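You operate a simulated robot arm through the tools that you are given. There is no shell and no other tool. Be economical: measure what you need, move in short steps, check, and stop when the job is done.

You run a simulated two-armed robot. Do the job below in one go: nothing can be reset, and whatever is moved stays where it is left.

## Task
Pick up the spray bottle with one hand, pass it to the other hand and put it on the top of the left bench. Set down upright: spray bottle.
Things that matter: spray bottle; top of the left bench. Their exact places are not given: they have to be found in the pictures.

The check looks at the end state, three seconds after you hand in, the way a careful person would. Anything else that was tipped, shoved, dropped, spilled or broken makes it a failure.

## Robot
Two 7-joint arms with two-finger parallel grippers on one trunk, on a base that drives. Base frame: it is fixed to the floor where the robot stands at the start and does not move with it; the origin is under the middle of the robot, x ahead of it, y to its left, z up. Units: m, rad, N and s.
The left shoulder is at the start at [0.05, 0.177, 1.179], the right one opposite. With the tool pointing down near the work surface each hand reaches from about 0.22 to 0.7 m from the robot's upright axis, wherever it stands, measured 20 degrees to its own side. Places, roughly: top of the left bench [-2.6, 0.5, 0.8]. Payload 3.43 kg a hand.
The tool frame of a hand sits at the grasp point between the pads (the TCP): z along the fingers, y along the line on which they close. The tips reach 0.034 m beyond it. The gripper opens to 0.128 m. The fingers are 0.024 m wide and 0.012 m thick; the gripper's body (0.048 by 0.13 m) begins 0.096 m behind the TCP.
Orientation is told as [roll, pitch, yaw] about the base's x, y, z axes, in that order, counted from this pose: with the fingers straight down and closing along the base's y, the tool's x points along the base's -x, its y along +y and its z along -z.

## Interface
- The arms move only by the tool step_arm. It takes "left_commands", "right_commands" or both (then of equal length, played together; a hand with none holds still); each is a list of rows, each a list of 3 entries, a list of its own where there are three numbers: the shift along the base's x, y, z in units of 500 mm (1.0 is 500 mm), then the turn, a rotation vector about the base's x, y, z in units of 120 degrees (1.0 is 120 degrees), then the gripper command, from -1 (fully open) to 1 (shut), values between in proportion. In form: [[[tx, ty, tz], [ax, ay, az], jaw], ...]. A call has 1 to 12 rows; each row is the pose to reach, as a shift and turn from the pose commanded when the call began. A call with a number of a shift or a turn outside -1 to 1 is refused whole. Rows are played at 5 a second. More than 0.05 m and 0.15 rad between two rows, or a gripper value outside its range, and nothing of the call is played. Where a pose cannot be reached the arm comes as near as it can. A force on the tool above 40 N (or 10 N above the force at the start of the call, whichever is more), or a blocked arm, ends the call early, and 0.2 s more pass. Each finger travels about 0.108 m/s and halts on what it meets, pressing with about 22 N; the grip force reading is that of the motor and also rises with nothing between the fingers. The clock runs only during rows and for 0.2 s after the last one: add rows that repeat a pose to give the fingers time. The reply holds the time, the measured pose of the TCP, the force on the tool along the base axes, the opening and the grip force, in the units named above and with some noise, with the torque about the TCP (base axes, N m) and any sound that the robot's microphone picked up.
- Cameras (640 x 400 px; columns grow to the right, rows downward): "scene" is now at [0.1611, -0.0065, 1.3459]; the picture's right is [-0.06, -1.00, 0.00], its down [-0.54, 0.03, -0.84] and it looks along [0.84, -0.05, -0.54] (base axes); focal length 269 px, centre (320, 200). "left" rides on the left gripper at [0.076, 0.011, -0.16] in its tool frame; the picture's right is [-0.15, 0.99, 0.00], its down [-0.88, -0.13, -0.46] and it looks along [-0.45, -0.07, 0.89] (tool axes); focal length 234 px, centre (320, 200). "right" rides on the right gripper at [0.076, -0.011, -0.16] in its tool frame; the picture's right is [0.15, 0.99, 0.00], its down [-0.88, 0.13, -0.46] and it looks along [-0.45, 0.07, 0.89] (tool axes); focal length 234 px, centre (320, 200).
- get_image(camera): a new picture of that camera. No time passes.
- move_column(by): slides the trunk up (or, below 0, down) by that many m; the arms and the scene camera ride with it, the base frame stays. It gives what a move gives, with no picture.
- roll_base(legs): drives the robot by 1 to 6 legs, each [ahead, turn to the left] in m and rad, along the robot's own axes; the way and the turn of a leg run together, so that a leg with both is an arc; at most 1.5 m and 3.142 rad a leg. The arms and the cameras ride along, it lands a little off, and it stops where it bumps. It gives what a move gives.
- turn_head(pan, tilt): turns the head with the scene camera to pan (to the left, within 1.396 rad either way) and tilt (down, from -0.506 to 1.204), counted from straight ahead of the robot. It gives what a move gives.
- point_at(camera, pixels): for up to 12 pixels [column, row] of the newest picture of that camera ("zoom" is the newest enlarged one), the place [x, y, z] in the base frame of the surface seen there, good to about 0.002 m. No time passes.
- inspect(camera, box): a new picture of the part [left, top, right, bottom] of that camera's present view, enlarged. No time passes.
- finish_job(): hands the job in; it is judged then, once.

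Keep the steps short. Do not move on a guess: measure, check each grasp and each placing, and mend mistakes. In all there are 80 turns and 62 pictures (those below and enlarged ones count). Leave the grippers open and the arms clear of the work at the hand-in unless told otherwise, and finish with a single line.

The tools are called after "Request:" as name(argument=value, ...) on one line, values as JSON. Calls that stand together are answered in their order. step_arm: Moves the arms, as the interface text tells. Its arguments: {"type":"object","properties":{"left_commands":{"type":"array"},"right_commands":{"type":"array"}},"required":[]} The other tools are called the same way: move_column (by) slides the trunk up or down; roll_base (legs) drives the base; turn_head (pan, tilt) turns the head that bears the scene camera; get_image (camera) takes a picture; point_at (camera, pixels) gives the place of the surface under pixels of a picture; inspect (camera, box) takes an enlarged picture of a part of a camera's view; finish_job () hands the job in.

At the start:

```text
clock: 0.0
left_ee_pos: [0.4669, 0.2027, 1.156]
left_orientation: [-0.001, 0.001, 0.002]
left_force: [-0.3, 0.6, 0.3]
left_wrist_torque: [0.0, 0.01, -0.01]
left_opening: 0.1281
left_gripper_force: 0.1
right_ee_pos: [0.4651, -0.2235, 1.2157]
right_orientation: [0.0, 0.001, -0.001]
right_force: [0.7, -0.1, 0.0]
right_wrist_torque: [0.04, -0.01, 0.03]
right_opening: 0.1282
right_gripper_force: 0.1
trunk travel left (down, up): [-0.35, 0.051]
robot x, y, heading: [0.0017, -0.0016, -0.001]
head pan, tilt: [-0.059, 0.569]
```

scene: 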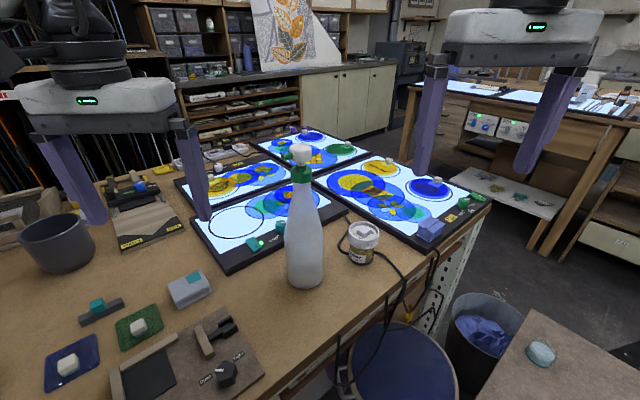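
right: 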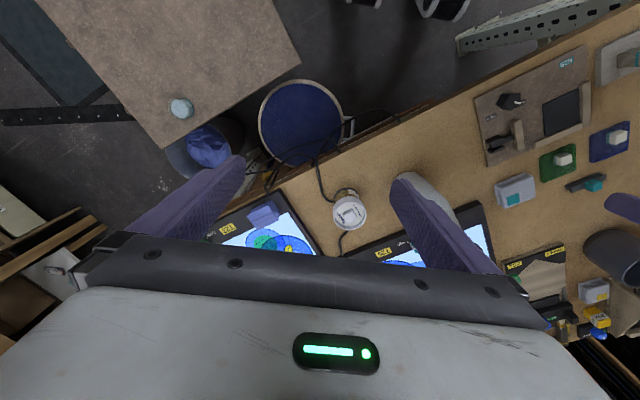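
left: 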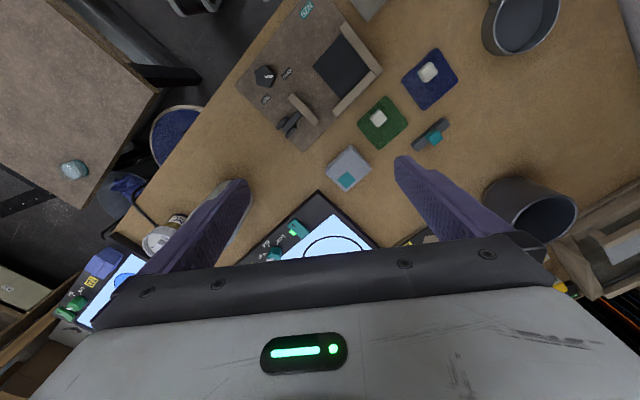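

The bottle stands at about (303,220) in the scene picture. I measure points on its cap, neck, body and the table around it.

Request:
point_at(camera="scene", pixels=[[301, 150], [303, 172], [303, 190], [304, 220], [305, 250], [305, 280], [286, 250], [323, 250], [270, 300], [360, 245], [340, 290], [480, 210]])

Request:
inspect(camera="scene", box=[230, 130, 390, 300])

```text
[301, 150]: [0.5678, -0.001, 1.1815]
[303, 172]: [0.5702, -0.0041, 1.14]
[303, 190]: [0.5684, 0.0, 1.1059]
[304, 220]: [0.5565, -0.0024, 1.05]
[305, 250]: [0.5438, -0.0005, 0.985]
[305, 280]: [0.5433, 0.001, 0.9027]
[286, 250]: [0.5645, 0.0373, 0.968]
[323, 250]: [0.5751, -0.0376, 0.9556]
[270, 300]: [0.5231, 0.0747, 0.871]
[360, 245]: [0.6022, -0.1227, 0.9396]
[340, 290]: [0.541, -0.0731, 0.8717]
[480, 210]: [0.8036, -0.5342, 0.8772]
```

```text
2.35 times, centred on (310, 215) of scene
```

zoom: 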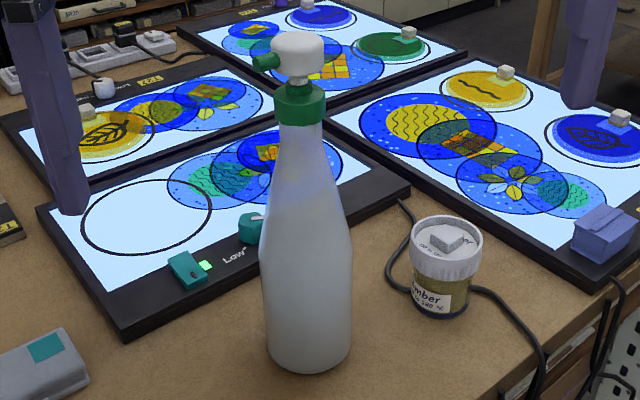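

The bottle's axis is near (0.584, -0.001). It stands on the table at z≈0.871, with its top at about 1.195, the collar at about 1.14 and a body radius of about 0.039. My plan is for the right hand to grip the body from the side, then the left hand takes the neck. First I tip the right hand towards horizontal, well clear of everything.

Request:
step_arm(right_commands=[[[0, 0, -0.02], [0, -0.0625, 0], -1], [[0, 0, -0.04], [0, -0.125, 0], -1], [[0, 0, -0.06], [0, -0.1875, 0], -1], [[0, 0, -0.08], [0, -0.25, 0], -1], [[0, 0, -0.1], [0, -0.3125, 0], -1], [[0, 0, -0.12], [0, -0.375, 0], -1], [[0, 0, -0.14], [0, -0.4375, 0], -1], [[0, 0, -0.16], [0, -0.5, 0], -1], [[0, 0, -0.18], [0, -0.5625, 0], -1], [[0, 0, -0.2], [0, -0.625, 0], -1]])

Request:
point_at(camera="scene", pixels=[[363, 230], [363, 226], [378, 235], [295, 154], [285, 156], [303, 165], [303, 178], [311, 150], [301, 145], [290, 220], [318, 220]])

```text
clock: 2.2
left_ee_pos: [0.4677, 0.2029, 1.1551]
left_orientation: [-0.001, 0.0, 0.001]
left_force: [-0.3, 1.0, -0.1]
left_wrist_torque: [-0.03, -0.01, -0.01]
left_opening: 0.1279
left_gripper_force: 0.1
right_ee_pos: [0.5026, -0.2112, 1.1214]
right_orientation: [0.007, -1.287, 0.005]
right_force: [-0.9, 0.7, 0.0]
right_wrist_torque: [0.02, 0.0, -0.02]
right_opening: 0.1281
right_gripper_force: 0.1
right hand out of reach, approached as far as the arm can: row 9, 10
trunk travel left (down, up): [-0.35, 0.051]
robot x, y, heading: [-0.001, -0.0019, 0.002]
head pan, tilt: [-0.059, 0.569]
```

```text
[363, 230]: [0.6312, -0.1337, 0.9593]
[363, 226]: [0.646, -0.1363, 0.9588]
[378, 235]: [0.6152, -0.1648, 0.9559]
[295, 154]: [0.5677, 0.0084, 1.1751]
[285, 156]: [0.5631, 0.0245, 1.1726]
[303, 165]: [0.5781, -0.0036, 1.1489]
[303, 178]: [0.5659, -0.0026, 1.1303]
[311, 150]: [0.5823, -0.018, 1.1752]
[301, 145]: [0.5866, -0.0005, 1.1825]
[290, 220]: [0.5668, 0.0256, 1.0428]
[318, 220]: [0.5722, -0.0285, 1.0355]
```

The wrist hits its limit this close to the robot. I back the base off 0.12 m to give the arm room.

Request:
roll_base(legs=[[-0.12, 0]])

```text
clock: 3.4
left_ee_pos: [0.3461, 0.2037, 1.1558]
left_orientation: [0.001, -0.002, 0.001]
left_force: [0.1, 0.5, 0.4]
left_wrist_torque: [-0.05, -0.04, 0.01]
left_opening: 0.128
left_gripper_force: 0.1
right_ee_pos: [0.3827, -0.2127, 1.1226]
right_orientation: [0.005, -1.286, 0.005]
right_force: [-0.3, -0.5, 0.1]
right_wrist_torque: [0.03, -0.02, 0.01]
right_opening: 0.1279
right_gripper_force: 0.0
trunk travel left (down, up): [-0.35, 0.051]
robot x, y, heading: [-0.1203, 0.0006, 0.003]
head pan, tilt: [-0.059, 0.569]
```

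Now I bring the right hand to a pre-grasp point in front of the bottle, turned 30° left.

Request:
step_arm(right_commands=[[[0.019, 0.043, -0.041], [0, 0, 0.042], -1], [[0.038, 0.086, -0.082], [0, 0, 0.084], -1], [[0.057, 0.128, -0.122], [0, 0, 0.126], -1], [[0.076, 0.171, -0.163], [0, 0, 0.168], -1], [[0.095, 0.214, -0.204], [0, 0, 0.21], -1], [[0.114, 0.256, -0.244], [0, 0, 0.25], -1], [[0.114, 0.256, -0.244], [0, 0, 0.25], -1]])

Request:
get_image(camera="scene")

```text
clock: 5.0
left_ee_pos: [0.3469, 0.2016, 1.1565]
left_orientation: [0.0, 0.0, 0.004]
left_force: [-0.5, -0.1, -0.2]
left_wrist_torque: [-0.04, -0.01, -0.01]
left_opening: 0.128
left_gripper_force: 0.1
right_ee_pos: [0.4411, -0.084, 0.9987]
right_orientation: [0.008, -1.287, 0.528]
right_force: [-0.8, -0.2, 0.1]
right_wrist_torque: [0.0, 0.01, 0.01]
right_opening: 0.128
right_gripper_force: 0.0
right hand out of reach, approached as far as the arm can: row 1, 2, 3, 4
trunk travel left (down, up): [-0.35, 0.051]
robot x, y, heading: [-0.116, 0.0001, 0.0]
head pan, tilt: [-0.059, 0.569]
```

```text
57 pictures are left
```

scene: 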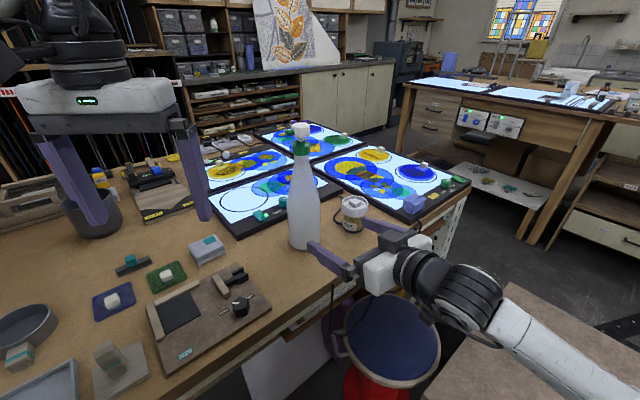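

The hand is in place, with its line running straight at the bottle. I narrow the fingers slightly to keep clear of the jar, lower the hand a little and go halfway. Then I check with the hand camera.

Request:
step_arm(right_commands=[[[0, 0, -0.027], [0, 0, 0], -0.64], [[0, 0, -0.054], [0, 0, 0], -0.64], [[0.04, 0.0235, -0.054], [0, 0, 0], -0.64], [[0.08, 0.047, -0.054], [0, 0, 0], -0.64], [[0.12, 0.07, -0.054], [0, 0, 0], -0.64]])

Request:
get_image(camera="right")

Request:
inspect(camera="scene", box=[240, 110, 440, 310])

```text
clock: 6.2
left_ee_pos: [0.3482, 0.2032, 1.1558]
left_orientation: [0.001, -0.001, 0.001]
left_force: [-0.2, 0.2, -0.2]
left_wrist_torque: [0.01, 0.0, 0.0]
left_opening: 0.1281
left_gripper_force: 0.1
right_ee_pos: [0.5003, -0.049, 0.9715]
right_orientation: [0.005, -1.285, 0.531]
right_force: [-0.2, -0.1, -1.1]
right_wrist_torque: [-0.01, 0.05, -0.04]
right_opening: 0.1051
right_gripper_force: 0.0
trunk travel left (down, up): [-0.35, 0.051]
robot x, y, heading: [-0.1198, 0.0016, -0.003]
head pan, tilt: [-0.059, 0.569]
```

```text
56 pictures are left
```

right: 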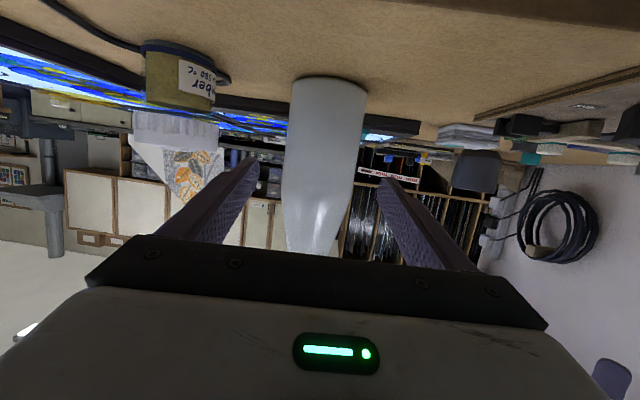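

```text
2.00 times, centred on (340, 210) of scene
```

zoom: 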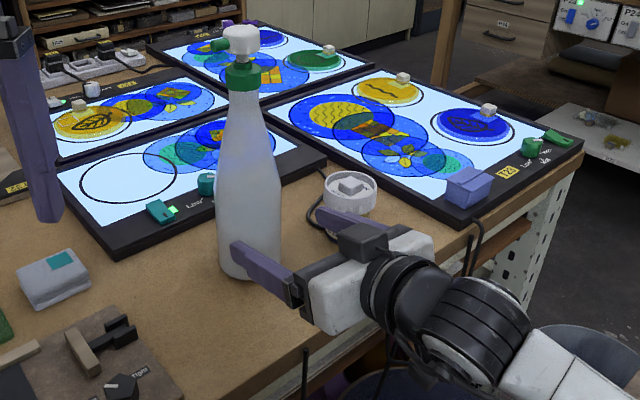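

The bottle sits between the fingers, centred at column 325 with the fingers at 245 and 390. I advance the rest of the way and close.

Request:
step_arm(right_commands=[[[0.04, 0.0235, 0], [0, 0, 0], -0.64], [[0.08, 0.047, 0], [0, 0, 0], -0.64], [[0.12, 0.07, 0], [0, 0, 0], -0.64], [[0.158, 0.092, 0], [0, 0, 0], -0.64], [[0.158, 0.092, 0], [0, 0, 0], -0.64]])

Request:
inspect(camera="scene", box=[240, 110, 440, 310])

Request:
get_image(camera="right")

```text
clock: 7.4
left_ee_pos: [0.3466, 0.203, 1.157]
left_orientation: [-0.001, 0.001, 0.002]
left_force: [0.1, -0.9, -0.5]
left_wrist_torque: [0.01, -0.01, -0.02]
left_opening: 0.1282
left_gripper_force: 0.0
right_ee_pos: [0.5798, -0.0033, 0.9721]
right_orientation: [0.005, -1.285, 0.53]
right_force: [-0.3, -0.2, -0.7]
right_wrist_torque: [-0.02, -0.02, 0.0]
right_opening: 0.1049
right_gripper_force: 0.1
trunk travel left (down, up): [-0.35, 0.051]
robot x, y, heading: [-0.1165, 0.0002, 0.001]
head pan, tilt: [-0.059, 0.569]
```

```text
2.00 times, centred on (340, 210) of scene
```

zoom: 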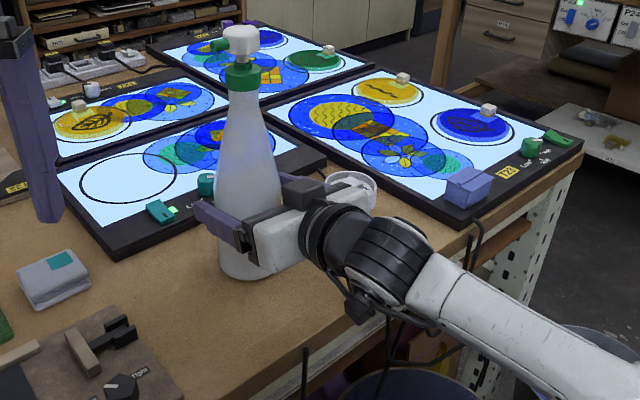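

```text
53 pictures are left
```

right: 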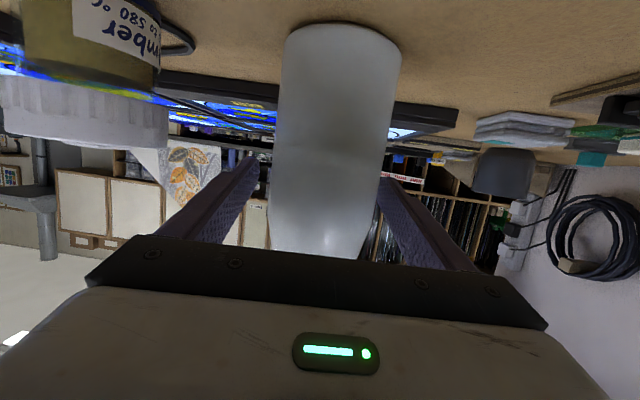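

The bottle is well inside the jaws and nothing was touched. Next I close the fingers.

Request:
step_arm(right_commands=[[[0, 0, 0], [0, 0, 0], -0.4], [[0, 0, 0], [0, 0, 0], -0.1], [[0, 0, 0], [0, 0, 0], 0.5], [[0, 0, 0], [0, 0, 0], 1], [[0, 0, 0], [0, 0, 0], 1]])

```text
clock: 8.6
left_ee_pos: [0.3466, 0.2038, 1.1572]
left_orientation: [0.0, 0.001, 0.001]
left_force: [-0.9, 1.2, 0.2]
left_wrist_torque: [0.01, -0.03, -0.01]
left_opening: 0.128
left_gripper_force: 0.0
right_ee_pos: [0.5786, -0.0019, 0.9738]
right_orientation: [0.007, -1.287, 0.53]
right_force: [-0.7, 3.5, 1.0]
right_wrist_torque: [0.09, -0.01, 0.06]
right_opening: 0.0811
right_gripper_force: 21.8
trunk travel left (down, up): [-0.35, 0.051]
robot x, y, heading: [-0.121, -0.0014, 0.001]
head pan, tilt: [-0.059, 0.569]
```

The grip holds at 0.081 m with 21.8 N. I lift 0.04 m as a test, then go on to 0.1 m.

Request:
step_arm(right_commands=[[[0, 0, 0.03], [0, 0, 0], 1], [[0, 0, 0.06], [0, 0, 0], 1], [[0, 0, 0.1], [0, 0, 0], 1], [[0, 0, 0.15], [0, 0, 0], 1], [[0, 0, 0.2], [0, 0, 0], 1], [[0, 0, 0.2], [0, 0, 0], 1]])

Request:
get_image(camera="scene")

```text
clock: 10.0
left_ee_pos: [0.3478, 0.2026, 1.1567]
left_orientation: [0.0, 0.001, 0.001]
left_force: [0.2, -0.7, 0.4]
left_wrist_torque: [0.03, 0.04, -0.01]
left_opening: 0.1282
left_gripper_force: 0.1
right_ee_pos: [0.5794, -0.0034, 1.0716]
right_orientation: [0.008, -1.283, 0.528]
right_force: [-0.3, 0.1, -7.2]
right_wrist_torque: [0.04, 0.06, -0.03]
right_opening: 0.0807
right_gripper_force: 21.6
trunk travel left (down, up): [-0.35, 0.051]
robot x, y, heading: [-0.1171, 0.0007, 0.001]
head pan, tilt: [-0.059, 0.569]
```

```text
52 pictures are left
```

scene: 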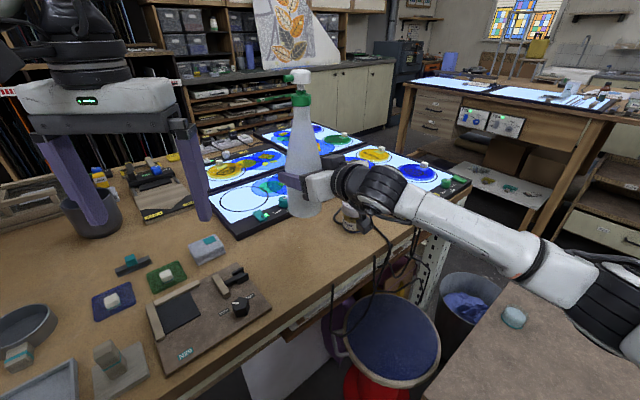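

The bottle is lifted and steady, and the load reads about 7 N. Now I tip the left hand to nearly horizontal, well to the left of the bottle.

Request:
step_arm(left_commands=[[[0.02, 0.005, 0.017], [0, -0.0625, 0], -1], [[0.04, 0.01, 0.034], [0, -0.125, 0], -1], [[0.06, 0.015, 0.05], [0, -0.1875, 0], -1], [[0.08, 0.02, 0.067], [0, -0.25, 0], -1], [[0.1, 0.025, 0.084], [0, -0.3125, 0], -1], [[0.12, 0.03, 0.1], [0, -0.375, 0], -1], [[0.14, 0.035, 0.117], [0, -0.4375, 0], -1], [[0.16, 0.04, 0.134], [0, -0.5, 0], -1], [[0.18, 0.045, 0.15], [0, -0.5625, 0], -1], [[0.2, 0.05, 0.166], [0, -0.625, 0], -1], [[0.2, 0.05, 0.166], [0, -0.625, 0], -1]])

Request:
inspect(camera="scene", box=[220, 50, 400, 230])

```text
clock: 12.6
left_ee_pos: [0.4532, 0.1687, 1.2423]
left_orientation: [0.151, -1.302, -0.205]
left_force: [1.0, -0.4, -0.1]
left_wrist_torque: [-0.01, 0.02, -0.02]
left_opening: 0.128
left_gripper_force: 0.1
right_ee_pos: [0.5847, -0.028, 1.0647]
right_orientation: [0.113, -1.292, 0.425]
right_force: [0.7, -1.3, -5.9]
right_wrist_torque: [-0.08, 0.11, 0.06]
right_opening: 0.0808
right_gripper_force: 21.8
trunk travel left (down, up): [-0.35, 0.051]
robot x, y, heading: [-0.1194, -0.004, -0.016]
head pan, tilt: [-0.059, 0.569]
stopped in row 11 (left hand): the arm was blocked; the commanded pose is now the measured one
```

```text
2.22 times, centred on (310, 140) of scene
```

zoom: 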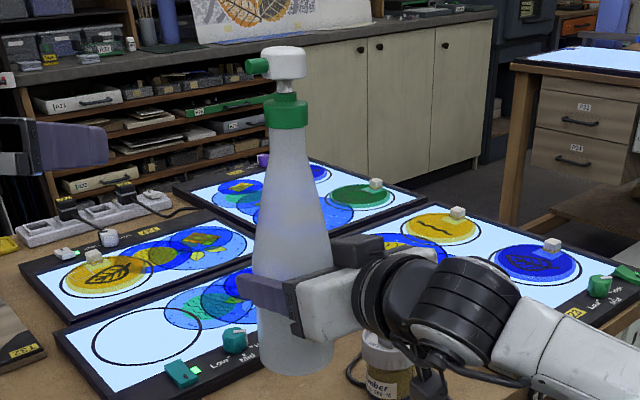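

The left arm met something and the right hand shifted a little. I look to find where they touch.

Request:
get_image(camera="scene")

Request:
get_image(camera="left")

```text
50 pictures are left
```

scene: 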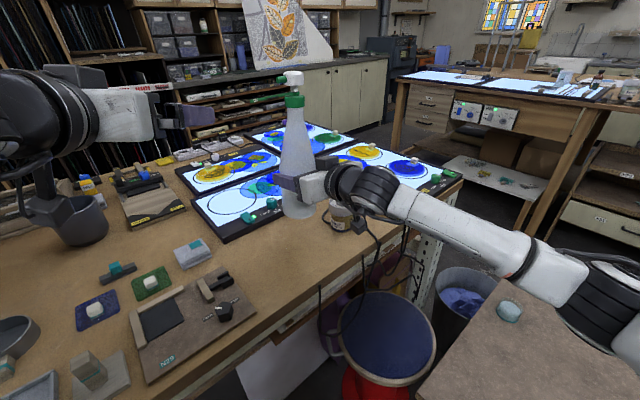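

```text
49 pictures are left
```

left: 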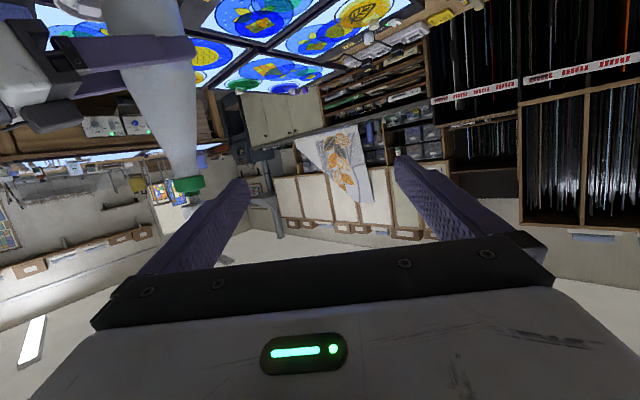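

I turn the head left to see the left elbow.

Request:
turn_head(pan=1.1, tilt=0.5)

Request:
get_image(camera="scene")

```text
clock: 14.0
left_ee_pos: [0.4525, 0.1687, 1.24]
left_orientation: [0.141, -1.298, -0.19]
left_force: [-0.2, 0.4, 0.0]
left_wrist_torque: [-0.01, -0.01, 0.0]
left_opening: 0.1275
left_gripper_force: 0.0
right_ee_pos: [0.5859, -0.0288, 1.0654]
right_orientation: [0.119, -1.293, 0.419]
right_force: [-0.3, -0.7, -6.3]
right_wrist_torque: [-0.01, 0.04, 0.0]
right_opening: 0.081
right_gripper_force: 22.3
trunk travel left (down, up): [-0.35, 0.051]
robot x, y, heading: [-0.1176, -0.003, -0.011]
head pan, tilt: [1.1, 0.499]
```

```text
48 pictures are left
```

scene: 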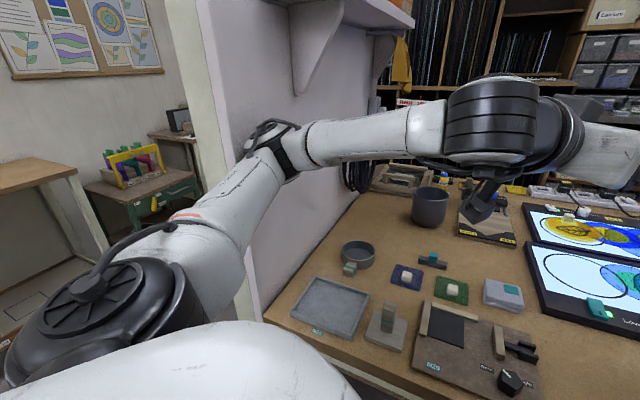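

The left elbow is against the partition wall at about (270,140). I measure the wall so I can take the handover into open space.

Request:
point_at(camera="scene", pixels=[[245, 80], [215, 100], [200, 60], [185, 110], [320, 110], [270, 135], [360, 250], [265, 250], [150, 200], [30, 170], [240, 280]])

```text
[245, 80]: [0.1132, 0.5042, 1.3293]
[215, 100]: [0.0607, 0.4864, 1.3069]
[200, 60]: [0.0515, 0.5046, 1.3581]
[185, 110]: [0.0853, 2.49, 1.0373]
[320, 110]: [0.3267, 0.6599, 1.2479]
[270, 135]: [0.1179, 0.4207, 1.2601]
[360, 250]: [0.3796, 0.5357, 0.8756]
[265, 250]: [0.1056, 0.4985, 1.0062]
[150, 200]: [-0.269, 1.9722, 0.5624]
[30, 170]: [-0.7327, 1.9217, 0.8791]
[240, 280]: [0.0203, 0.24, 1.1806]
```

The partition begins at x≈0.05, y≈0.5. I fold the left hand back part of the way to free the elbow, then drive back to open floor.

Request:
step_arm(left_commands=[[[-0.02, -0.01, -0.017], [0, 0.0625, 0], -1], [[-0.04, -0.02, -0.034], [0, 0.125, 0], -1], [[-0.06, -0.03, -0.05], [0, 0.1875, 0], -1], [[-0.08, -0.04, -0.067], [0, 0.25, 0], -1], [[-0.1, -0.04, -0.084], [0, 0.3125, 0], -1], [[-0.12, -0.04, -0.1], [0, 0.375, 0], -1], [[-0.14, -0.04, -0.117], [0, 0.4375, 0], -1]])

Request:
get_image(camera="scene")

```text
clock: 15.6
left_ee_pos: [0.3767, 0.1914, 1.1816]
left_orientation: [-0.025, -0.393, -0.014]
left_force: [-0.6, 0.3, 0.1]
left_wrist_torque: [0.0, 0.0, -0.02]
left_opening: 0.128
left_gripper_force: 0.2
right_ee_pos: [0.5804, -0.0034, 1.0703]
right_orientation: [0.008, -1.282, 0.529]
right_force: [-0.4, 0.4, -6.6]
right_wrist_torque: [-0.01, 0.02, 0.01]
right_opening: 0.0808
right_gripper_force: 21.8
trunk travel left (down, up): [-0.35, 0.051]
robot x, y, heading: [-0.117, 0.0, -0.004]
head pan, tilt: [1.1, 0.499]
```

```text
47 pictures are left
```

scene: 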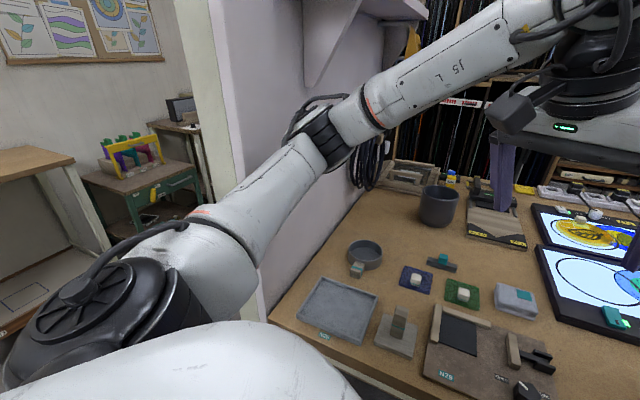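

The elbow is free and the right hand is back where it was. Before backing up I look over both sides.

Request:
turn_head(pan=-1.39, tilt=0.6)

Request:
get_image(camera="scene")

Request:
turn_head(pan=1.39, tilt=0.45)

Request:
get_image(camera="scene")

```text
clock: 17.9
left_ee_pos: [0.3769, 0.1899, 1.1802]
left_orientation: [-0.026, -0.394, -0.013]
left_force: [0.6, 1.5, 0.1]
left_wrist_torque: [0.02, -0.01, 0.0]
left_opening: 0.1281
left_gripper_force: 0.2
right_ee_pos: [0.5802, -0.004, 1.0702]
right_orientation: [0.009, -1.283, 0.53]
right_force: [-0.4, 0.5, -7.4]
right_wrist_torque: [-0.04, 0.02, -0.01]
right_opening: 0.0809
right_gripper_force: 21.7
trunk travel left (down, up): [-0.35, 0.051]
robot x, y, heading: [-0.1182, 0.0003, -0.006]
head pan, tilt: [-1.389, 0.6]
```

```text
46 pictures are left
```

scene: 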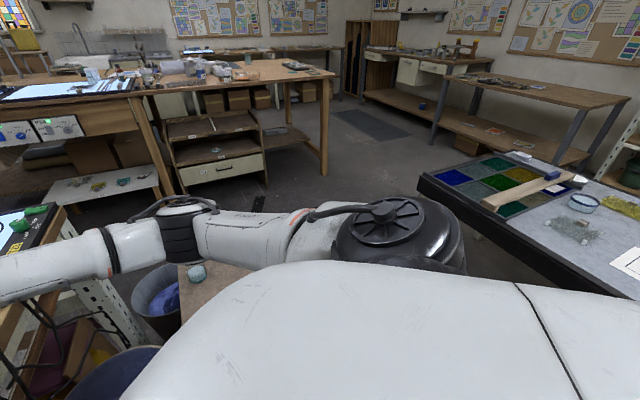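

```text
clock: 20.3
left_ee_pos: [0.3765, 0.1922, 1.1806]
left_orientation: [-0.023, -0.393, -0.013]
left_force: [-0.1, 0.5, 0.0]
left_wrist_torque: [0.01, 0.02, 0.05]
left_opening: 0.1282
left_gripper_force: 0.0
right_ee_pos: [0.5805, -0.0036, 1.0716]
right_orientation: [0.009, -1.285, 0.529]
right_force: [-0.3, -0.8, -7.1]
right_wrist_torque: [-0.03, 0.03, 0.02]
right_opening: 0.0807
right_gripper_force: 22.5
trunk travel left (down, up): [-0.35, 0.051]
robot x, y, heading: [-0.1205, -0.0008, -0.006]
head pan, tilt: [1.389, 0.45]
```

```text
45 pictures are left
```

scene: 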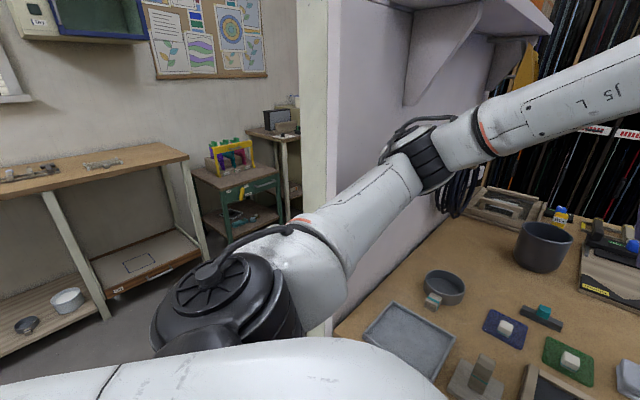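

There is a bench behind right and another to the left. I measure both, beginning with the left one in the current picture.

Request:
point_at(camera="scene", pixels=[[185, 155], [20, 205], [100, 160], [210, 260], [300, 180], [30, 340], [280, 165]])

Request:
turn_head(pan=-1.39, tilt=0.6)

Request:
get_image(camera="scene")

Request:
point_at(camera="scene", pixels=[[424, 180], [500, 235], [620, 315], [500, 155], [565, 160], [520, 260], [640, 200], [240, 270]])

```text
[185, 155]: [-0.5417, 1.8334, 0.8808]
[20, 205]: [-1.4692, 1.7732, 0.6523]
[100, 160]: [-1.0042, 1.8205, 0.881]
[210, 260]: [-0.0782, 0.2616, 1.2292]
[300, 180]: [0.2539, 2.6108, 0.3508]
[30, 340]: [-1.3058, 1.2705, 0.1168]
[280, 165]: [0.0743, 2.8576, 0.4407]
```

```text
clock: 22.8
left_ee_pos: [0.3785, 0.1907, 1.1818]
left_orientation: [-0.027, -0.393, -0.014]
left_force: [-0.2, -0.7, -0.2]
left_wrist_torque: [0.01, 0.0, 0.01]
left_opening: 0.1279
left_gripper_force: 0.0
right_ee_pos: [0.5799, -0.0038, 1.0714]
right_orientation: [0.009, -1.281, 0.528]
right_force: [-0.4, -0.6, -7.3]
right_wrist_torque: [0.0, 0.06, -0.02]
right_opening: 0.0808
right_gripper_force: 22.1
trunk travel left (down, up): [-0.35, 0.051]
robot x, y, heading: [-0.1173, 0.0012, -0.006]
head pan, tilt: [-1.389, 0.6]
```

```text
44 pictures are left
```

scene: 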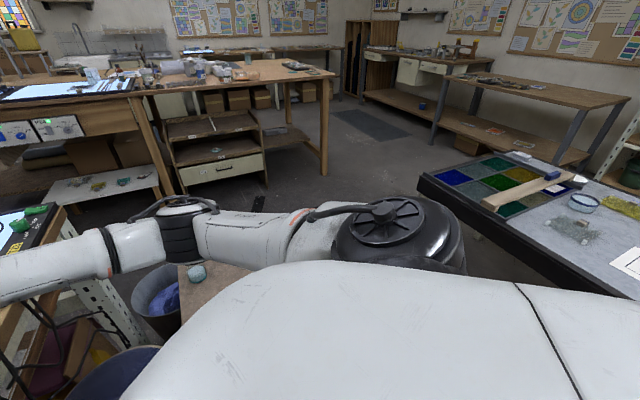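

```text
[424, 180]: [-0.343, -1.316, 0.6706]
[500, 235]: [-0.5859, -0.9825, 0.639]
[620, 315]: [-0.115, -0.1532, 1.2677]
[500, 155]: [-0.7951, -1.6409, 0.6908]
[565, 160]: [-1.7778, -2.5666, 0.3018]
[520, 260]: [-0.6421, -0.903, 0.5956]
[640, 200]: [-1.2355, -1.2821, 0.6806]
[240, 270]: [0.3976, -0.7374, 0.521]
```

Backing 0.42 m is clear on both sides. I drive back and look ahead again.

Request:
roll_base(legs=[[-0.42, 0]])

Request:
turn_head(pan=0.1, tilt=0.45)

Request:
get_image(camera="scene")

```text
clock: 25.4
left_ee_pos: [-0.0419, 0.1932, 1.1808]
left_orientation: [-0.027, -0.395, -0.016]
left_force: [-0.4, 1.7, 0.2]
left_wrist_torque: [0.03, 0.01, 0.01]
left_opening: 0.128
left_gripper_force: 0.0
right_ee_pos: [0.1606, -0.0021, 1.0718]
right_orientation: [0.007, -1.285, 0.526]
right_force: [-1.1, 0.9, -6.1]
right_wrist_torque: [-0.04, 0.06, -0.04]
right_opening: 0.0811
right_gripper_force: 21.9
trunk travel left (down, up): [-0.35, 0.051]
robot x, y, heading: [-0.536, 0.0057, -0.01]
head pan, tilt: [-1.389, 0.6]
```

```text
clock: 26.9
left_ee_pos: [-0.0402, 0.193, 1.1801]
left_orientation: [-0.027, -0.392, -0.016]
left_force: [0.1, -0.5, 0.4]
left_wrist_torque: [-0.01, 0.01, -0.05]
left_opening: 0.1281
left_gripper_force: 0.0
right_ee_pos: [0.1615, -0.0016, 1.0711]
right_orientation: [0.008, -1.282, 0.525]
right_force: [0.4, -0.1, -6.7]
right_wrist_torque: [-0.02, 0.04, 0.0]
right_opening: 0.0807
right_gripper_force: 21.8
trunk travel left (down, up): [-0.35, 0.051]
robot x, y, heading: [-0.5373, 0.0003, -0.011]
head pan, tilt: [0.099, 0.45]
```

```text
43 pictures are left
```

scene: 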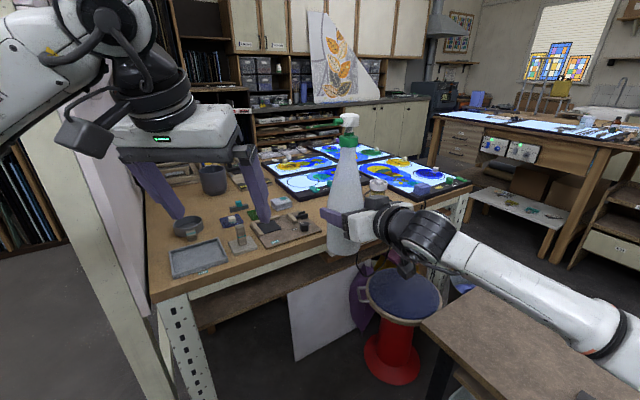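

The robot is in the open now. I measure the bottle's collar and body where they are.

Request:
inspect(camera="scene", box=[300, 100, 400, 260])

Request:
point_at(camera="scene", pixels=[[346, 136], [346, 141], [346, 146], [340, 141], [354, 141], [344, 165], [343, 190], [342, 245], [310, 127], [350, 118]])

```text
2.50 times, centred on (350, 180) of scene
```

zoom: 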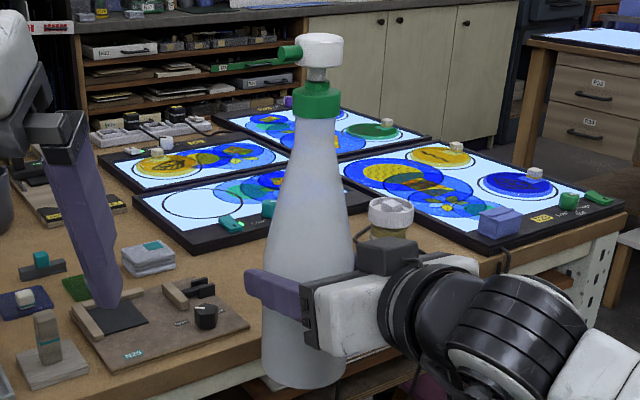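

```text
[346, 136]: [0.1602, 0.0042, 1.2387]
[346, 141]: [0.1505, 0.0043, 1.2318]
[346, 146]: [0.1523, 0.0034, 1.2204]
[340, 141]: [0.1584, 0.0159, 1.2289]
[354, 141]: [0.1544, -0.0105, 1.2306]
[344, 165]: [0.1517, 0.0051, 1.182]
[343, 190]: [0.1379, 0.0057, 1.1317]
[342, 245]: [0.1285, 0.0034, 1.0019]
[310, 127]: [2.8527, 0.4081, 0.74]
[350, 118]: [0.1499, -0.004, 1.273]
```

The collar's axis is at about (0.169, 0.003), with its cylindrical part at z 1.217–1.237, and the bottle is upright. I tip the left hand to near horizontal, staying clear to the left.

Request:
step_arm(left_commands=[[[0.02, 0, 0.018], [0, -0.0625, 0], -1], [[0.04, 0, 0.036], [0, -0.125, 0], -1], [[0.06, 0, 0.054], [0, -0.1875, 0], -1], [[0.08, 0, 0.072], [0, -0.25, 0], -1], [[0.1, 0, 0.09], [0, -0.3125, 0], -1], [[0.12, 0, 0.108], [0, -0.375, 0], -1], [[0.14, 0, 0.12], [0, -0.4375, 0], -1], [[0.14, 0, 0.12], [0, -0.4375, 0], -1]])

```text
clock: 28.7
left_ee_pos: [0.0295, 0.1926, 1.242]
left_orientation: [0.023, -1.312, -0.058]
left_force: [0.0, 0.1, 1.0]
left_wrist_torque: [0.0, -0.01, 0.01]
left_opening: 0.1279
left_gripper_force: 0.1
right_ee_pos: [0.1614, -0.0011, 1.0721]
right_orientation: [0.008, -1.283, 0.525]
right_force: [0.8, -0.7, -7.0]
right_wrist_torque: [-0.02, 0.07, 0.03]
right_opening: 0.0811
right_gripper_force: 22.4
trunk travel left (down, up): [-0.35, 0.051]
robot x, y, heading: [-0.539, 0.0034, -0.007]
head pan, tilt: [0.099, 0.45]
```

Now I turn the left hand 28° to the right and bring it to a pre-grasp point behind the collar.

Request:
step_arm(left_commands=[[[0, 0, 0], [0, 0, -0.06], -1], [[0, -0.05, 0], [0, 0, -0.12], -1], [[0.01, -0.1, -0.005], [0, 0, -0.18], -1], [[0.025, -0.15, -0.01], [0, 0, -0.235], -1], [[0.04, -0.2, -0.01], [0, 0, -0.235], -1], [[0.053, -0.25, -0.01], [0, 0, -0.235], -1], [[0.053, -0.25, -0.01], [0, 0, -0.235], -1]])

Request:
get_image(camera="left")

Request:
get_image(camera="scene")

```text
clock: 30.3
left_ee_pos: [0.0562, 0.0703, 1.236]
left_orientation: [0.022, -1.312, -0.552]
left_force: [-0.4, 0.0, 0.2]
left_wrist_torque: [0.02, -0.02, 0.0]
left_opening: 0.1282
left_gripper_force: 0.0
right_ee_pos: [0.1601, -0.0011, 1.0718]
right_orientation: [0.007, -1.284, 0.526]
right_force: [-0.2, -0.4, -7.5]
right_wrist_torque: [-0.03, 0.0, -0.01]
right_opening: 0.0809
right_gripper_force: 21.6
trunk travel left (down, up): [-0.35, 0.051]
robot x, y, heading: [-0.5341, -0.0002, -0.015]
head pan, tilt: [0.099, 0.45]
```

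```text
41 pictures are left
```

left: 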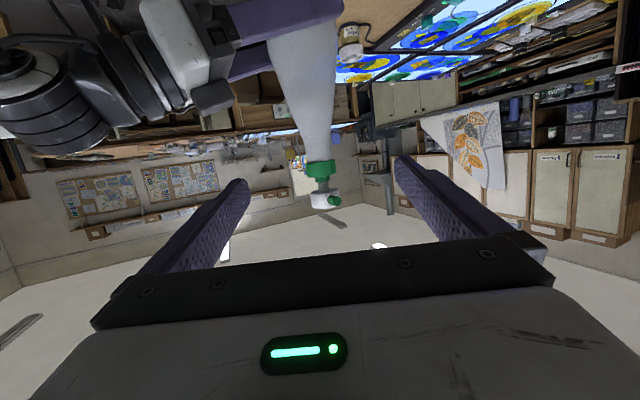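

```text
40 pictures are left
```

scene: 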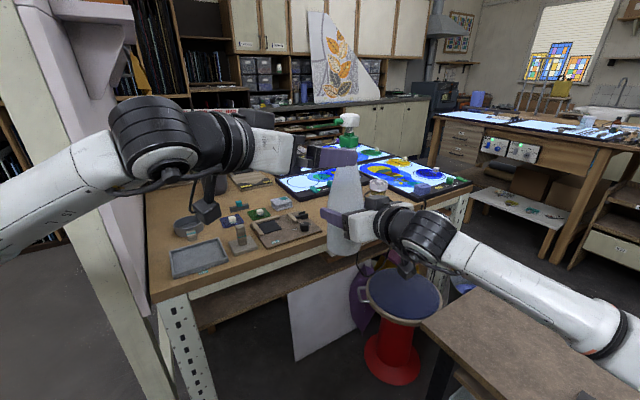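

The collar, at (318,170) in the left view, is centred between the fingers. I advance to it with the jaws open.

Request:
step_arm(left_commands=[[[0.045, -0.028, -0.004], [0, 0, 0], -1], [[0.09, -0.056, -0.008], [0, 0, 0], -1], [[0.135, -0.084, -0.012], [0, 0, 0], -1], [[0.18, -0.11, -0.015], [0, 0, 0], -1], [[0.22, -0.134, -0.016], [0, 0, 0], -1], [[0.22, -0.134, -0.016], [0, 0, 0], -1]])

Request:
get_image(camera="left")

Request:
inspect(camera="scene", box=[250, 80, 430, 260])

```text
clock: 31.7
left_ee_pos: [0.1653, 0.0016, 1.2277]
left_orientation: [0.024, -1.311, -0.549]
left_force: [0.7, 0.6, 0.6]
left_wrist_torque: [0.01, 0.0, -0.02]
left_opening: 0.1281
left_gripper_force: 0.0
right_ee_pos: [0.1613, -0.0024, 1.0705]
right_orientation: [0.006, -1.282, 0.527]
right_force: [-0.2, 0.3, -7.4]
right_wrist_torque: [-0.03, 0.04, 0.02]
right_opening: 0.0806
right_gripper_force: 22.1
trunk travel left (down, up): [-0.35, 0.051]
robot x, y, heading: [-0.5366, 0.0042, -0.012]
head pan, tilt: [0.099, 0.45]
```

```text
39 pictures are left
```

left: 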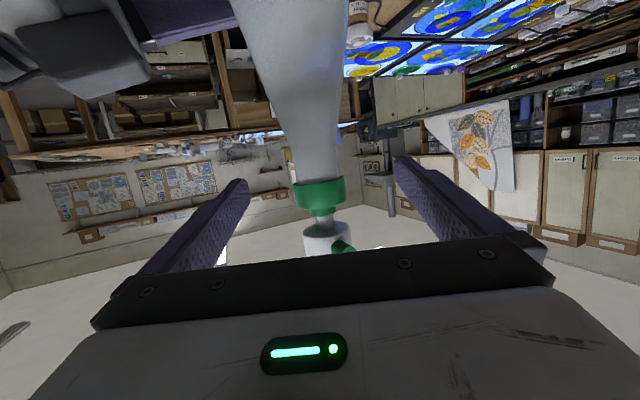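

```text
2.22 times, centred on (340, 170) of scene
```

zoom: 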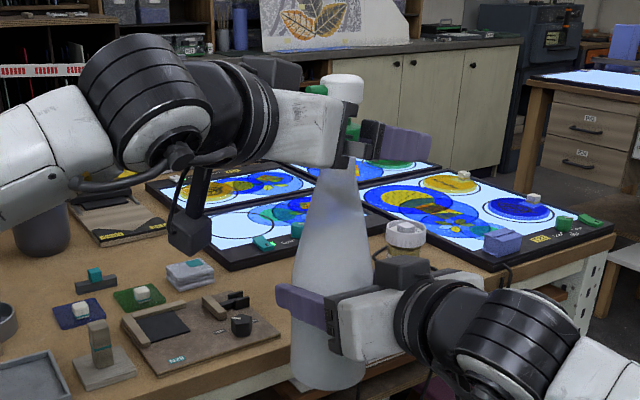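

The collar sits exactly at the grasp point, which projects to (321,193). I close the left fingers while the right hand keeps holding.

Request:
step_arm(left_commands=[[[0, 0, 0], [0, 0, 0], -0.3], [[0, 0, 0], [0, 0, 0], 0.1], [[0, 0, 0], [0, 0, 0], 0.3], [[0, 0, 0], [0, 0, 0], 0.5], [[0, 0, 0], [0, 0, 0], 1], [[0, 0, 0], [0, 0, 0], 1]])

Request:
inspect(camera="left", box=[160, 80, 480, 300])

```text
clock: 33.1
left_ee_pos: [0.165, 0.0025, 1.2277]
left_orientation: [0.023, -1.308, -0.55]
left_force: [0.0, 0.1, 0.2]
left_wrist_torque: [-0.05, -0.09, 0.11]
left_opening: 0.0385
left_gripper_force: 22.0
right_ee_pos: [0.1617, -0.0015, 1.0713]
right_orientation: [0.009, -1.282, 0.524]
right_force: [0.5, 0.1, -7.1]
right_wrist_torque: [0.05, 0.14, -0.05]
right_opening: 0.0808
right_gripper_force: 21.9
trunk travel left (down, up): [-0.35, 0.051]
robot x, y, heading: [-0.5399, 0.0026, -0.008]
head pan, tilt: [0.099, 0.45]
```

```text
1.82 times, centred on (320, 190) of left
```

zoom: 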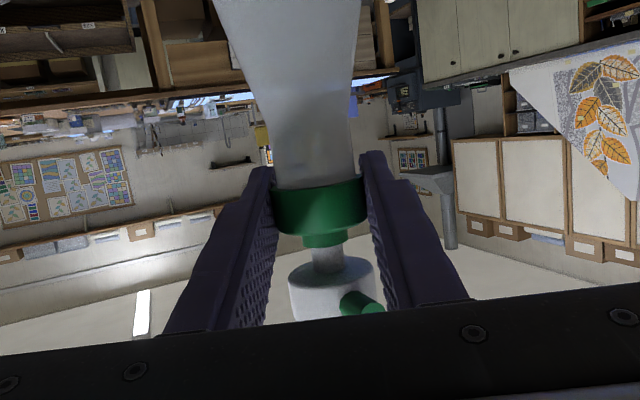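

The left grip reads 0.0385 m at 22 N on the collar. I open the right fingers slightly and check that the left hand takes the weight.

Request:
step_arm(right_commands=[[[0, 0, 0], [0, 0, 0], -0.2], [[0, 0, 0], [0, 0, 0], -0.3], [[0, 0, 0], [0, 0, 0], -0.4], [[0, 0, 0], [0, 0, 0], -0.5], [[0, 0, 0], [0, 0, 0], -0.5]])

Request:
inspect(camera="scene", box=[250, 80, 430, 260])

```text
clock: 34.3
left_ee_pos: [0.1654, 0.0011, 1.2269]
left_orientation: [0.022, -1.309, -0.551]
left_force: [1.1, 0.1, -0.1]
left_wrist_torque: [-0.01, 0.03, -0.04]
left_opening: 0.0384
left_gripper_force: 21.8
right_ee_pos: [0.1618, -0.0014, 1.0721]
right_orientation: [0.008, -1.284, 0.524]
right_force: [0.3, 0.0, -0.8]
right_wrist_torque: [0.02, 0.07, 0.0]
right_opening: 0.0959
right_gripper_force: 0.0
trunk travel left (down, up): [-0.35, 0.051]
robot x, y, heading: [-0.54, 0.002, -0.007]
head pan, tilt: [0.099, 0.45]
```

```text
2.22 times, centred on (340, 170) of scene
```

zoom: 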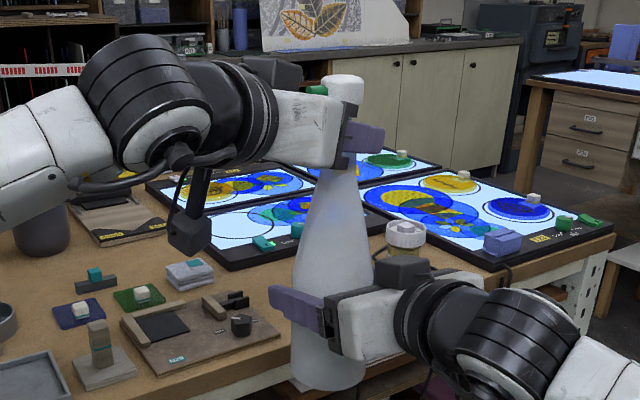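

The right hand reads unloaded, but the left hand shows no weight yet. I open the right a bit more and read the forces again.

Request:
step_arm(right_commands=[[[0, 0, 0], [0, 0, 0], -0.8], [[0, 0, 0], [0, 0, 0], -1], [[0, 0, 0], [0, 0, 0], -1]])

Request:
get_image(camera="right")

```text
clock: 35.1
left_ee_pos: [0.1646, 0.0015, 1.2279]
left_orientation: [0.022, -1.308, -0.549]
left_force: [-0.6, 0.3, -0.2]
left_wrist_torque: [-0.01, 0.01, 0.0]
left_opening: 0.0382
left_gripper_force: 22.7
right_ee_pos: [0.1618, -0.0014, 1.0716]
right_orientation: [0.01, -1.281, 0.525]
right_force: [0.5, -0.9, 0.0]
right_wrist_torque: [-0.02, 0.02, 0.0]
right_opening: 0.1279
right_gripper_force: 0.0
trunk travel left (down, up): [-0.35, 0.051]
robot x, y, heading: [-0.5374, 0.0039, -0.012]
head pan, tilt: [0.099, 0.45]
```

```text
35 pictures are left
```

right: 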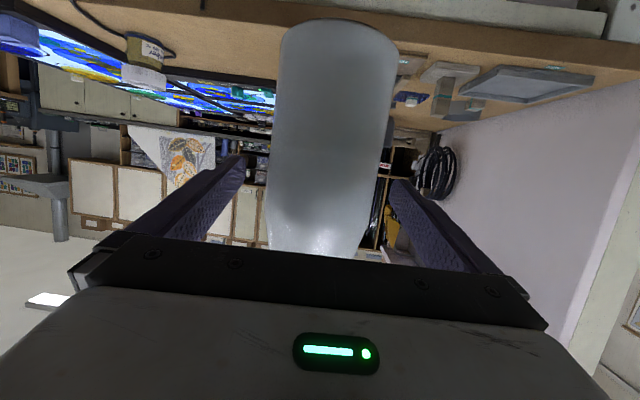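

The bottle hangs in the left hand and nothing touches it on the right. I back the right hand straight out.

Request:
step_arm(right_commands=[[[-0.045, -0.026, 0], [0, 0, 0], -1], [[-0.09, -0.052, 0], [0, 0, 0], -1], [[-0.135, -0.078, 0], [0, 0, 0], -1], [[-0.18, -0.104, 0], [0, 0, 0], -1], [[-0.225, -0.15, 0], [0, 0, 0], -1], [[-0.225, -0.2, 0], [0, 0, 0], -1], [[-0.225, -0.28, 0], [0, 0, 0], -1], [[-0.225, -0.36, 0], [0, 0, 0], -1]])

Request:
get_image(camera="scene")

```text
clock: 36.9
left_ee_pos: [0.1654, 0.0018, 1.2295]
left_orientation: [0.024, -1.309, -0.552]
left_force: [-0.1, 0.2, -0.2]
left_wrist_torque: [-0.01, 0.02, 0.03]
left_opening: 0.038
left_gripper_force: 21.9
right_ee_pos: [0.0487, -0.1818, 1.0705]
right_orientation: [0.012, -1.284, 0.521]
right_force: [-0.5, 1.0, 0.0]
right_wrist_torque: [-0.01, -0.01, 0.02]
right_opening: 0.128
right_gripper_force: 0.0
trunk travel left (down, up): [-0.35, 0.051]
robot x, y, heading: [-0.5395, 0.0016, -0.012]
head pan, tilt: [0.099, 0.45]
```

```text
34 pictures are left
```

scene: 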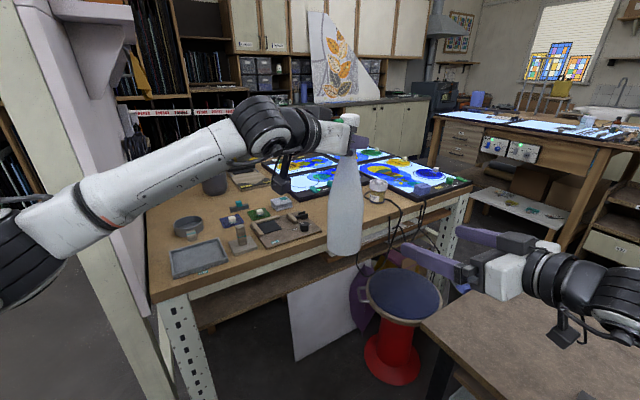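

The left hand has the bottle. The partition is close on the left, and everything on the right is lower than the bottle. So I turn right in place, in two steps, and look for the left bench.

Request:
roll_base(legs=[[0, -1.4]])

Request:
turn_head(pan=-1.1, tilt=0.4)

Request:
get_image(camera="scene")

```text
clock: 40.8
left_ee_pos: [-0.4196, -0.6899, 1.2281]
left_orientation: [0.022, -1.31, -1.949]
left_force: [0.3, 0.6, 0.1]
left_wrist_torque: [0.02, -0.03, 0.01]
left_opening: 0.0382
left_gripper_force: 22.0
right_ee_pos: [-0.6189, -0.6071, 1.0723]
right_orientation: [0.009, -1.283, -0.873]
right_force: [0.0, -0.1, 0.7]
right_wrist_torque: [0.0, -0.01, -0.01]
right_opening: 0.1279
right_gripper_force: 0.1
trunk travel left (down, up): [-0.35, 0.051]
robot x, y, heading: [-0.539, 0.0049, -1.417]
head pan, tilt: [0.099, 0.45]
```

```text
clock: 42.2
left_ee_pos: [-0.4199, -0.6892, 1.2272]
left_orientation: [0.023, -1.309, -1.952]
left_force: [-0.1, -0.1, 0.8]
left_wrist_torque: [0.01, -0.01, -0.01]
left_opening: 0.0384
left_gripper_force: 22.2
right_ee_pos: [-0.6205, -0.6065, 1.0715]
right_orientation: [0.007, -1.281, -0.874]
right_force: [-0.5, -0.7, -0.3]
right_wrist_torque: [-0.01, -0.02, 0.0]
right_opening: 0.1281
right_gripper_force: 0.0
trunk travel left (down, up): [-0.35, 0.051]
robot x, y, heading: [-0.5416, 0.0059, -1.41]
head pan, tilt: [-1.1, 0.4]
```

```text
33 pictures are left
```

scene: 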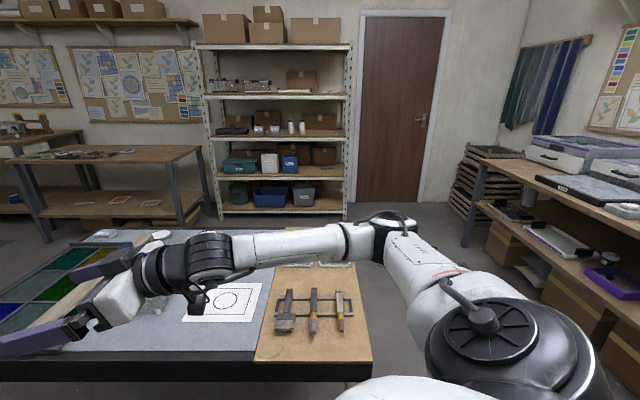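

The table behind ends near (370,355), and a bench with boxes stands at the right (600,180), which is probably the left bench. I measure both.

Request:
point_at(camera="scene", pixels=[[370, 355], [350, 268], [255, 360], [480, 165], [620, 195], [560, 175], [540, 155], [630, 222], [480, 230], [440, 230], [400, 300], [150, 355]])

```text
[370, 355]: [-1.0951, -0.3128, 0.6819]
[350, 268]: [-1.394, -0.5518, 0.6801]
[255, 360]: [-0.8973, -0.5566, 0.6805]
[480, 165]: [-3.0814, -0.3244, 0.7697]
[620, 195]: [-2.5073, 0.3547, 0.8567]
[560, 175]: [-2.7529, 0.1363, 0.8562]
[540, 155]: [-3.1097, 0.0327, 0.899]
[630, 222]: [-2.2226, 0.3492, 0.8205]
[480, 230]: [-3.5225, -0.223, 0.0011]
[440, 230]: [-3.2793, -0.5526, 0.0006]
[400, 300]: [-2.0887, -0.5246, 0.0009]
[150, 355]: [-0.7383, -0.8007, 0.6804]
```

The way between the table corner (-1.1,-0.3) and the wall benches is open. I turn on to face about (-2.6, 0.5) and look.

Request:
roll_base(legs=[[0, -1.95]])

Request:
turn_head(pan=0.0, tilt=0.35)

Request:
get_image(camera="scene")

```text
clock: 47.2
left_ee_pos: [-1.2269, 0.1421, 1.2287]
left_orientation: [0.023, -1.309, 2.397]
left_force: [-0.1, -0.3, 1.4]
left_wrist_torque: [-0.06, -0.04, 0.03]
left_opening: 0.0382
left_gripper_force: 22.1
right_ee_pos: [-1.0769, 0.2988, 1.0712]
right_orientation: [0.007, -1.284, -2.813]
right_force: [-0.2, -0.4, 0.4]
right_wrist_torque: [-0.03, 0.0, -0.01]
right_opening: 0.1278
right_gripper_force: 0.1
trunk travel left (down, up): [-0.35, 0.051]
robot x, y, heading: [-0.537, 0.0023, 2.931]
head pan, tilt: [-1.1, 0.4]
```

```text
clock: 48.6
left_ee_pos: [-1.2275, 0.1426, 1.2268]
left_orientation: [0.022, -1.307, 2.396]
left_force: [0.7, -0.4, -0.6]
left_wrist_torque: [0.0, -0.03, -0.01]
left_opening: 0.0381
left_gripper_force: 22.0
right_ee_pos: [-1.0782, 0.2984, 1.0719]
right_orientation: [0.007, -1.284, -2.814]
right_force: [0.8, 0.2, -0.2]
right_wrist_torque: [0.0, 0.01, -0.02]
right_opening: 0.1279
right_gripper_force: 0.0
trunk travel left (down, up): [-0.35, 0.051]
robot x, y, heading: [-0.5388, 0.0079, 2.932]
head pan, tilt: [0.0, 0.351]
```

```text
32 pictures are left
```

scene: 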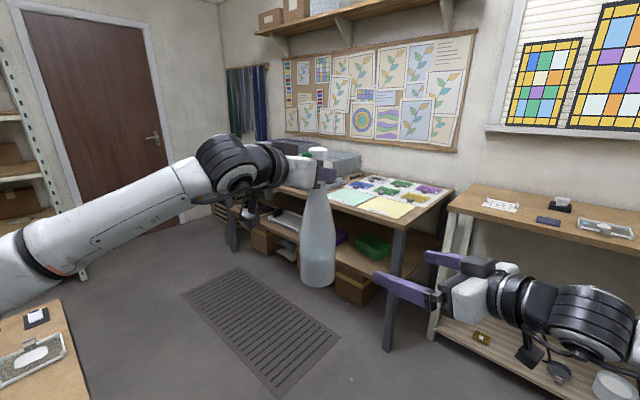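

The left bench is ahead, carrying boxes and sheets of paper. I enlarge it to find a free spot.

Request:
inspect(camera="scene", box=[260, 130, 480, 270])

Request:
point_at(camera="scene", pixels=[[405, 223], [452, 190], [345, 205], [280, 186], [365, 193], [350, 165], [430, 203], [390, 207], [440, 195], [350, 209], [388, 330], [320, 190]])

```text
2.86 times, centred on (370, 200) of scene
```

zoom: 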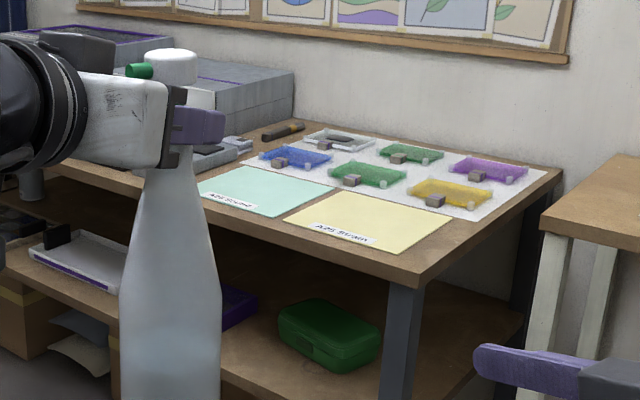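

```text
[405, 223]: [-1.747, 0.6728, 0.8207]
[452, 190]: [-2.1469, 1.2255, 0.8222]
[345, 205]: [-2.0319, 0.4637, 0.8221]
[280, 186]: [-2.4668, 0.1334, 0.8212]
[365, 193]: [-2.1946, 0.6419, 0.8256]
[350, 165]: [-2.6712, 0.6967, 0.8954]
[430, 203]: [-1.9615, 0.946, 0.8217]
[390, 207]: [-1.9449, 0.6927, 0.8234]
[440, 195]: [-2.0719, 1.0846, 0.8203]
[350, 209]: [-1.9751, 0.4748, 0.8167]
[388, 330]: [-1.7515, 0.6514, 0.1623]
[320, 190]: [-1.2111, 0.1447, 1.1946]
```

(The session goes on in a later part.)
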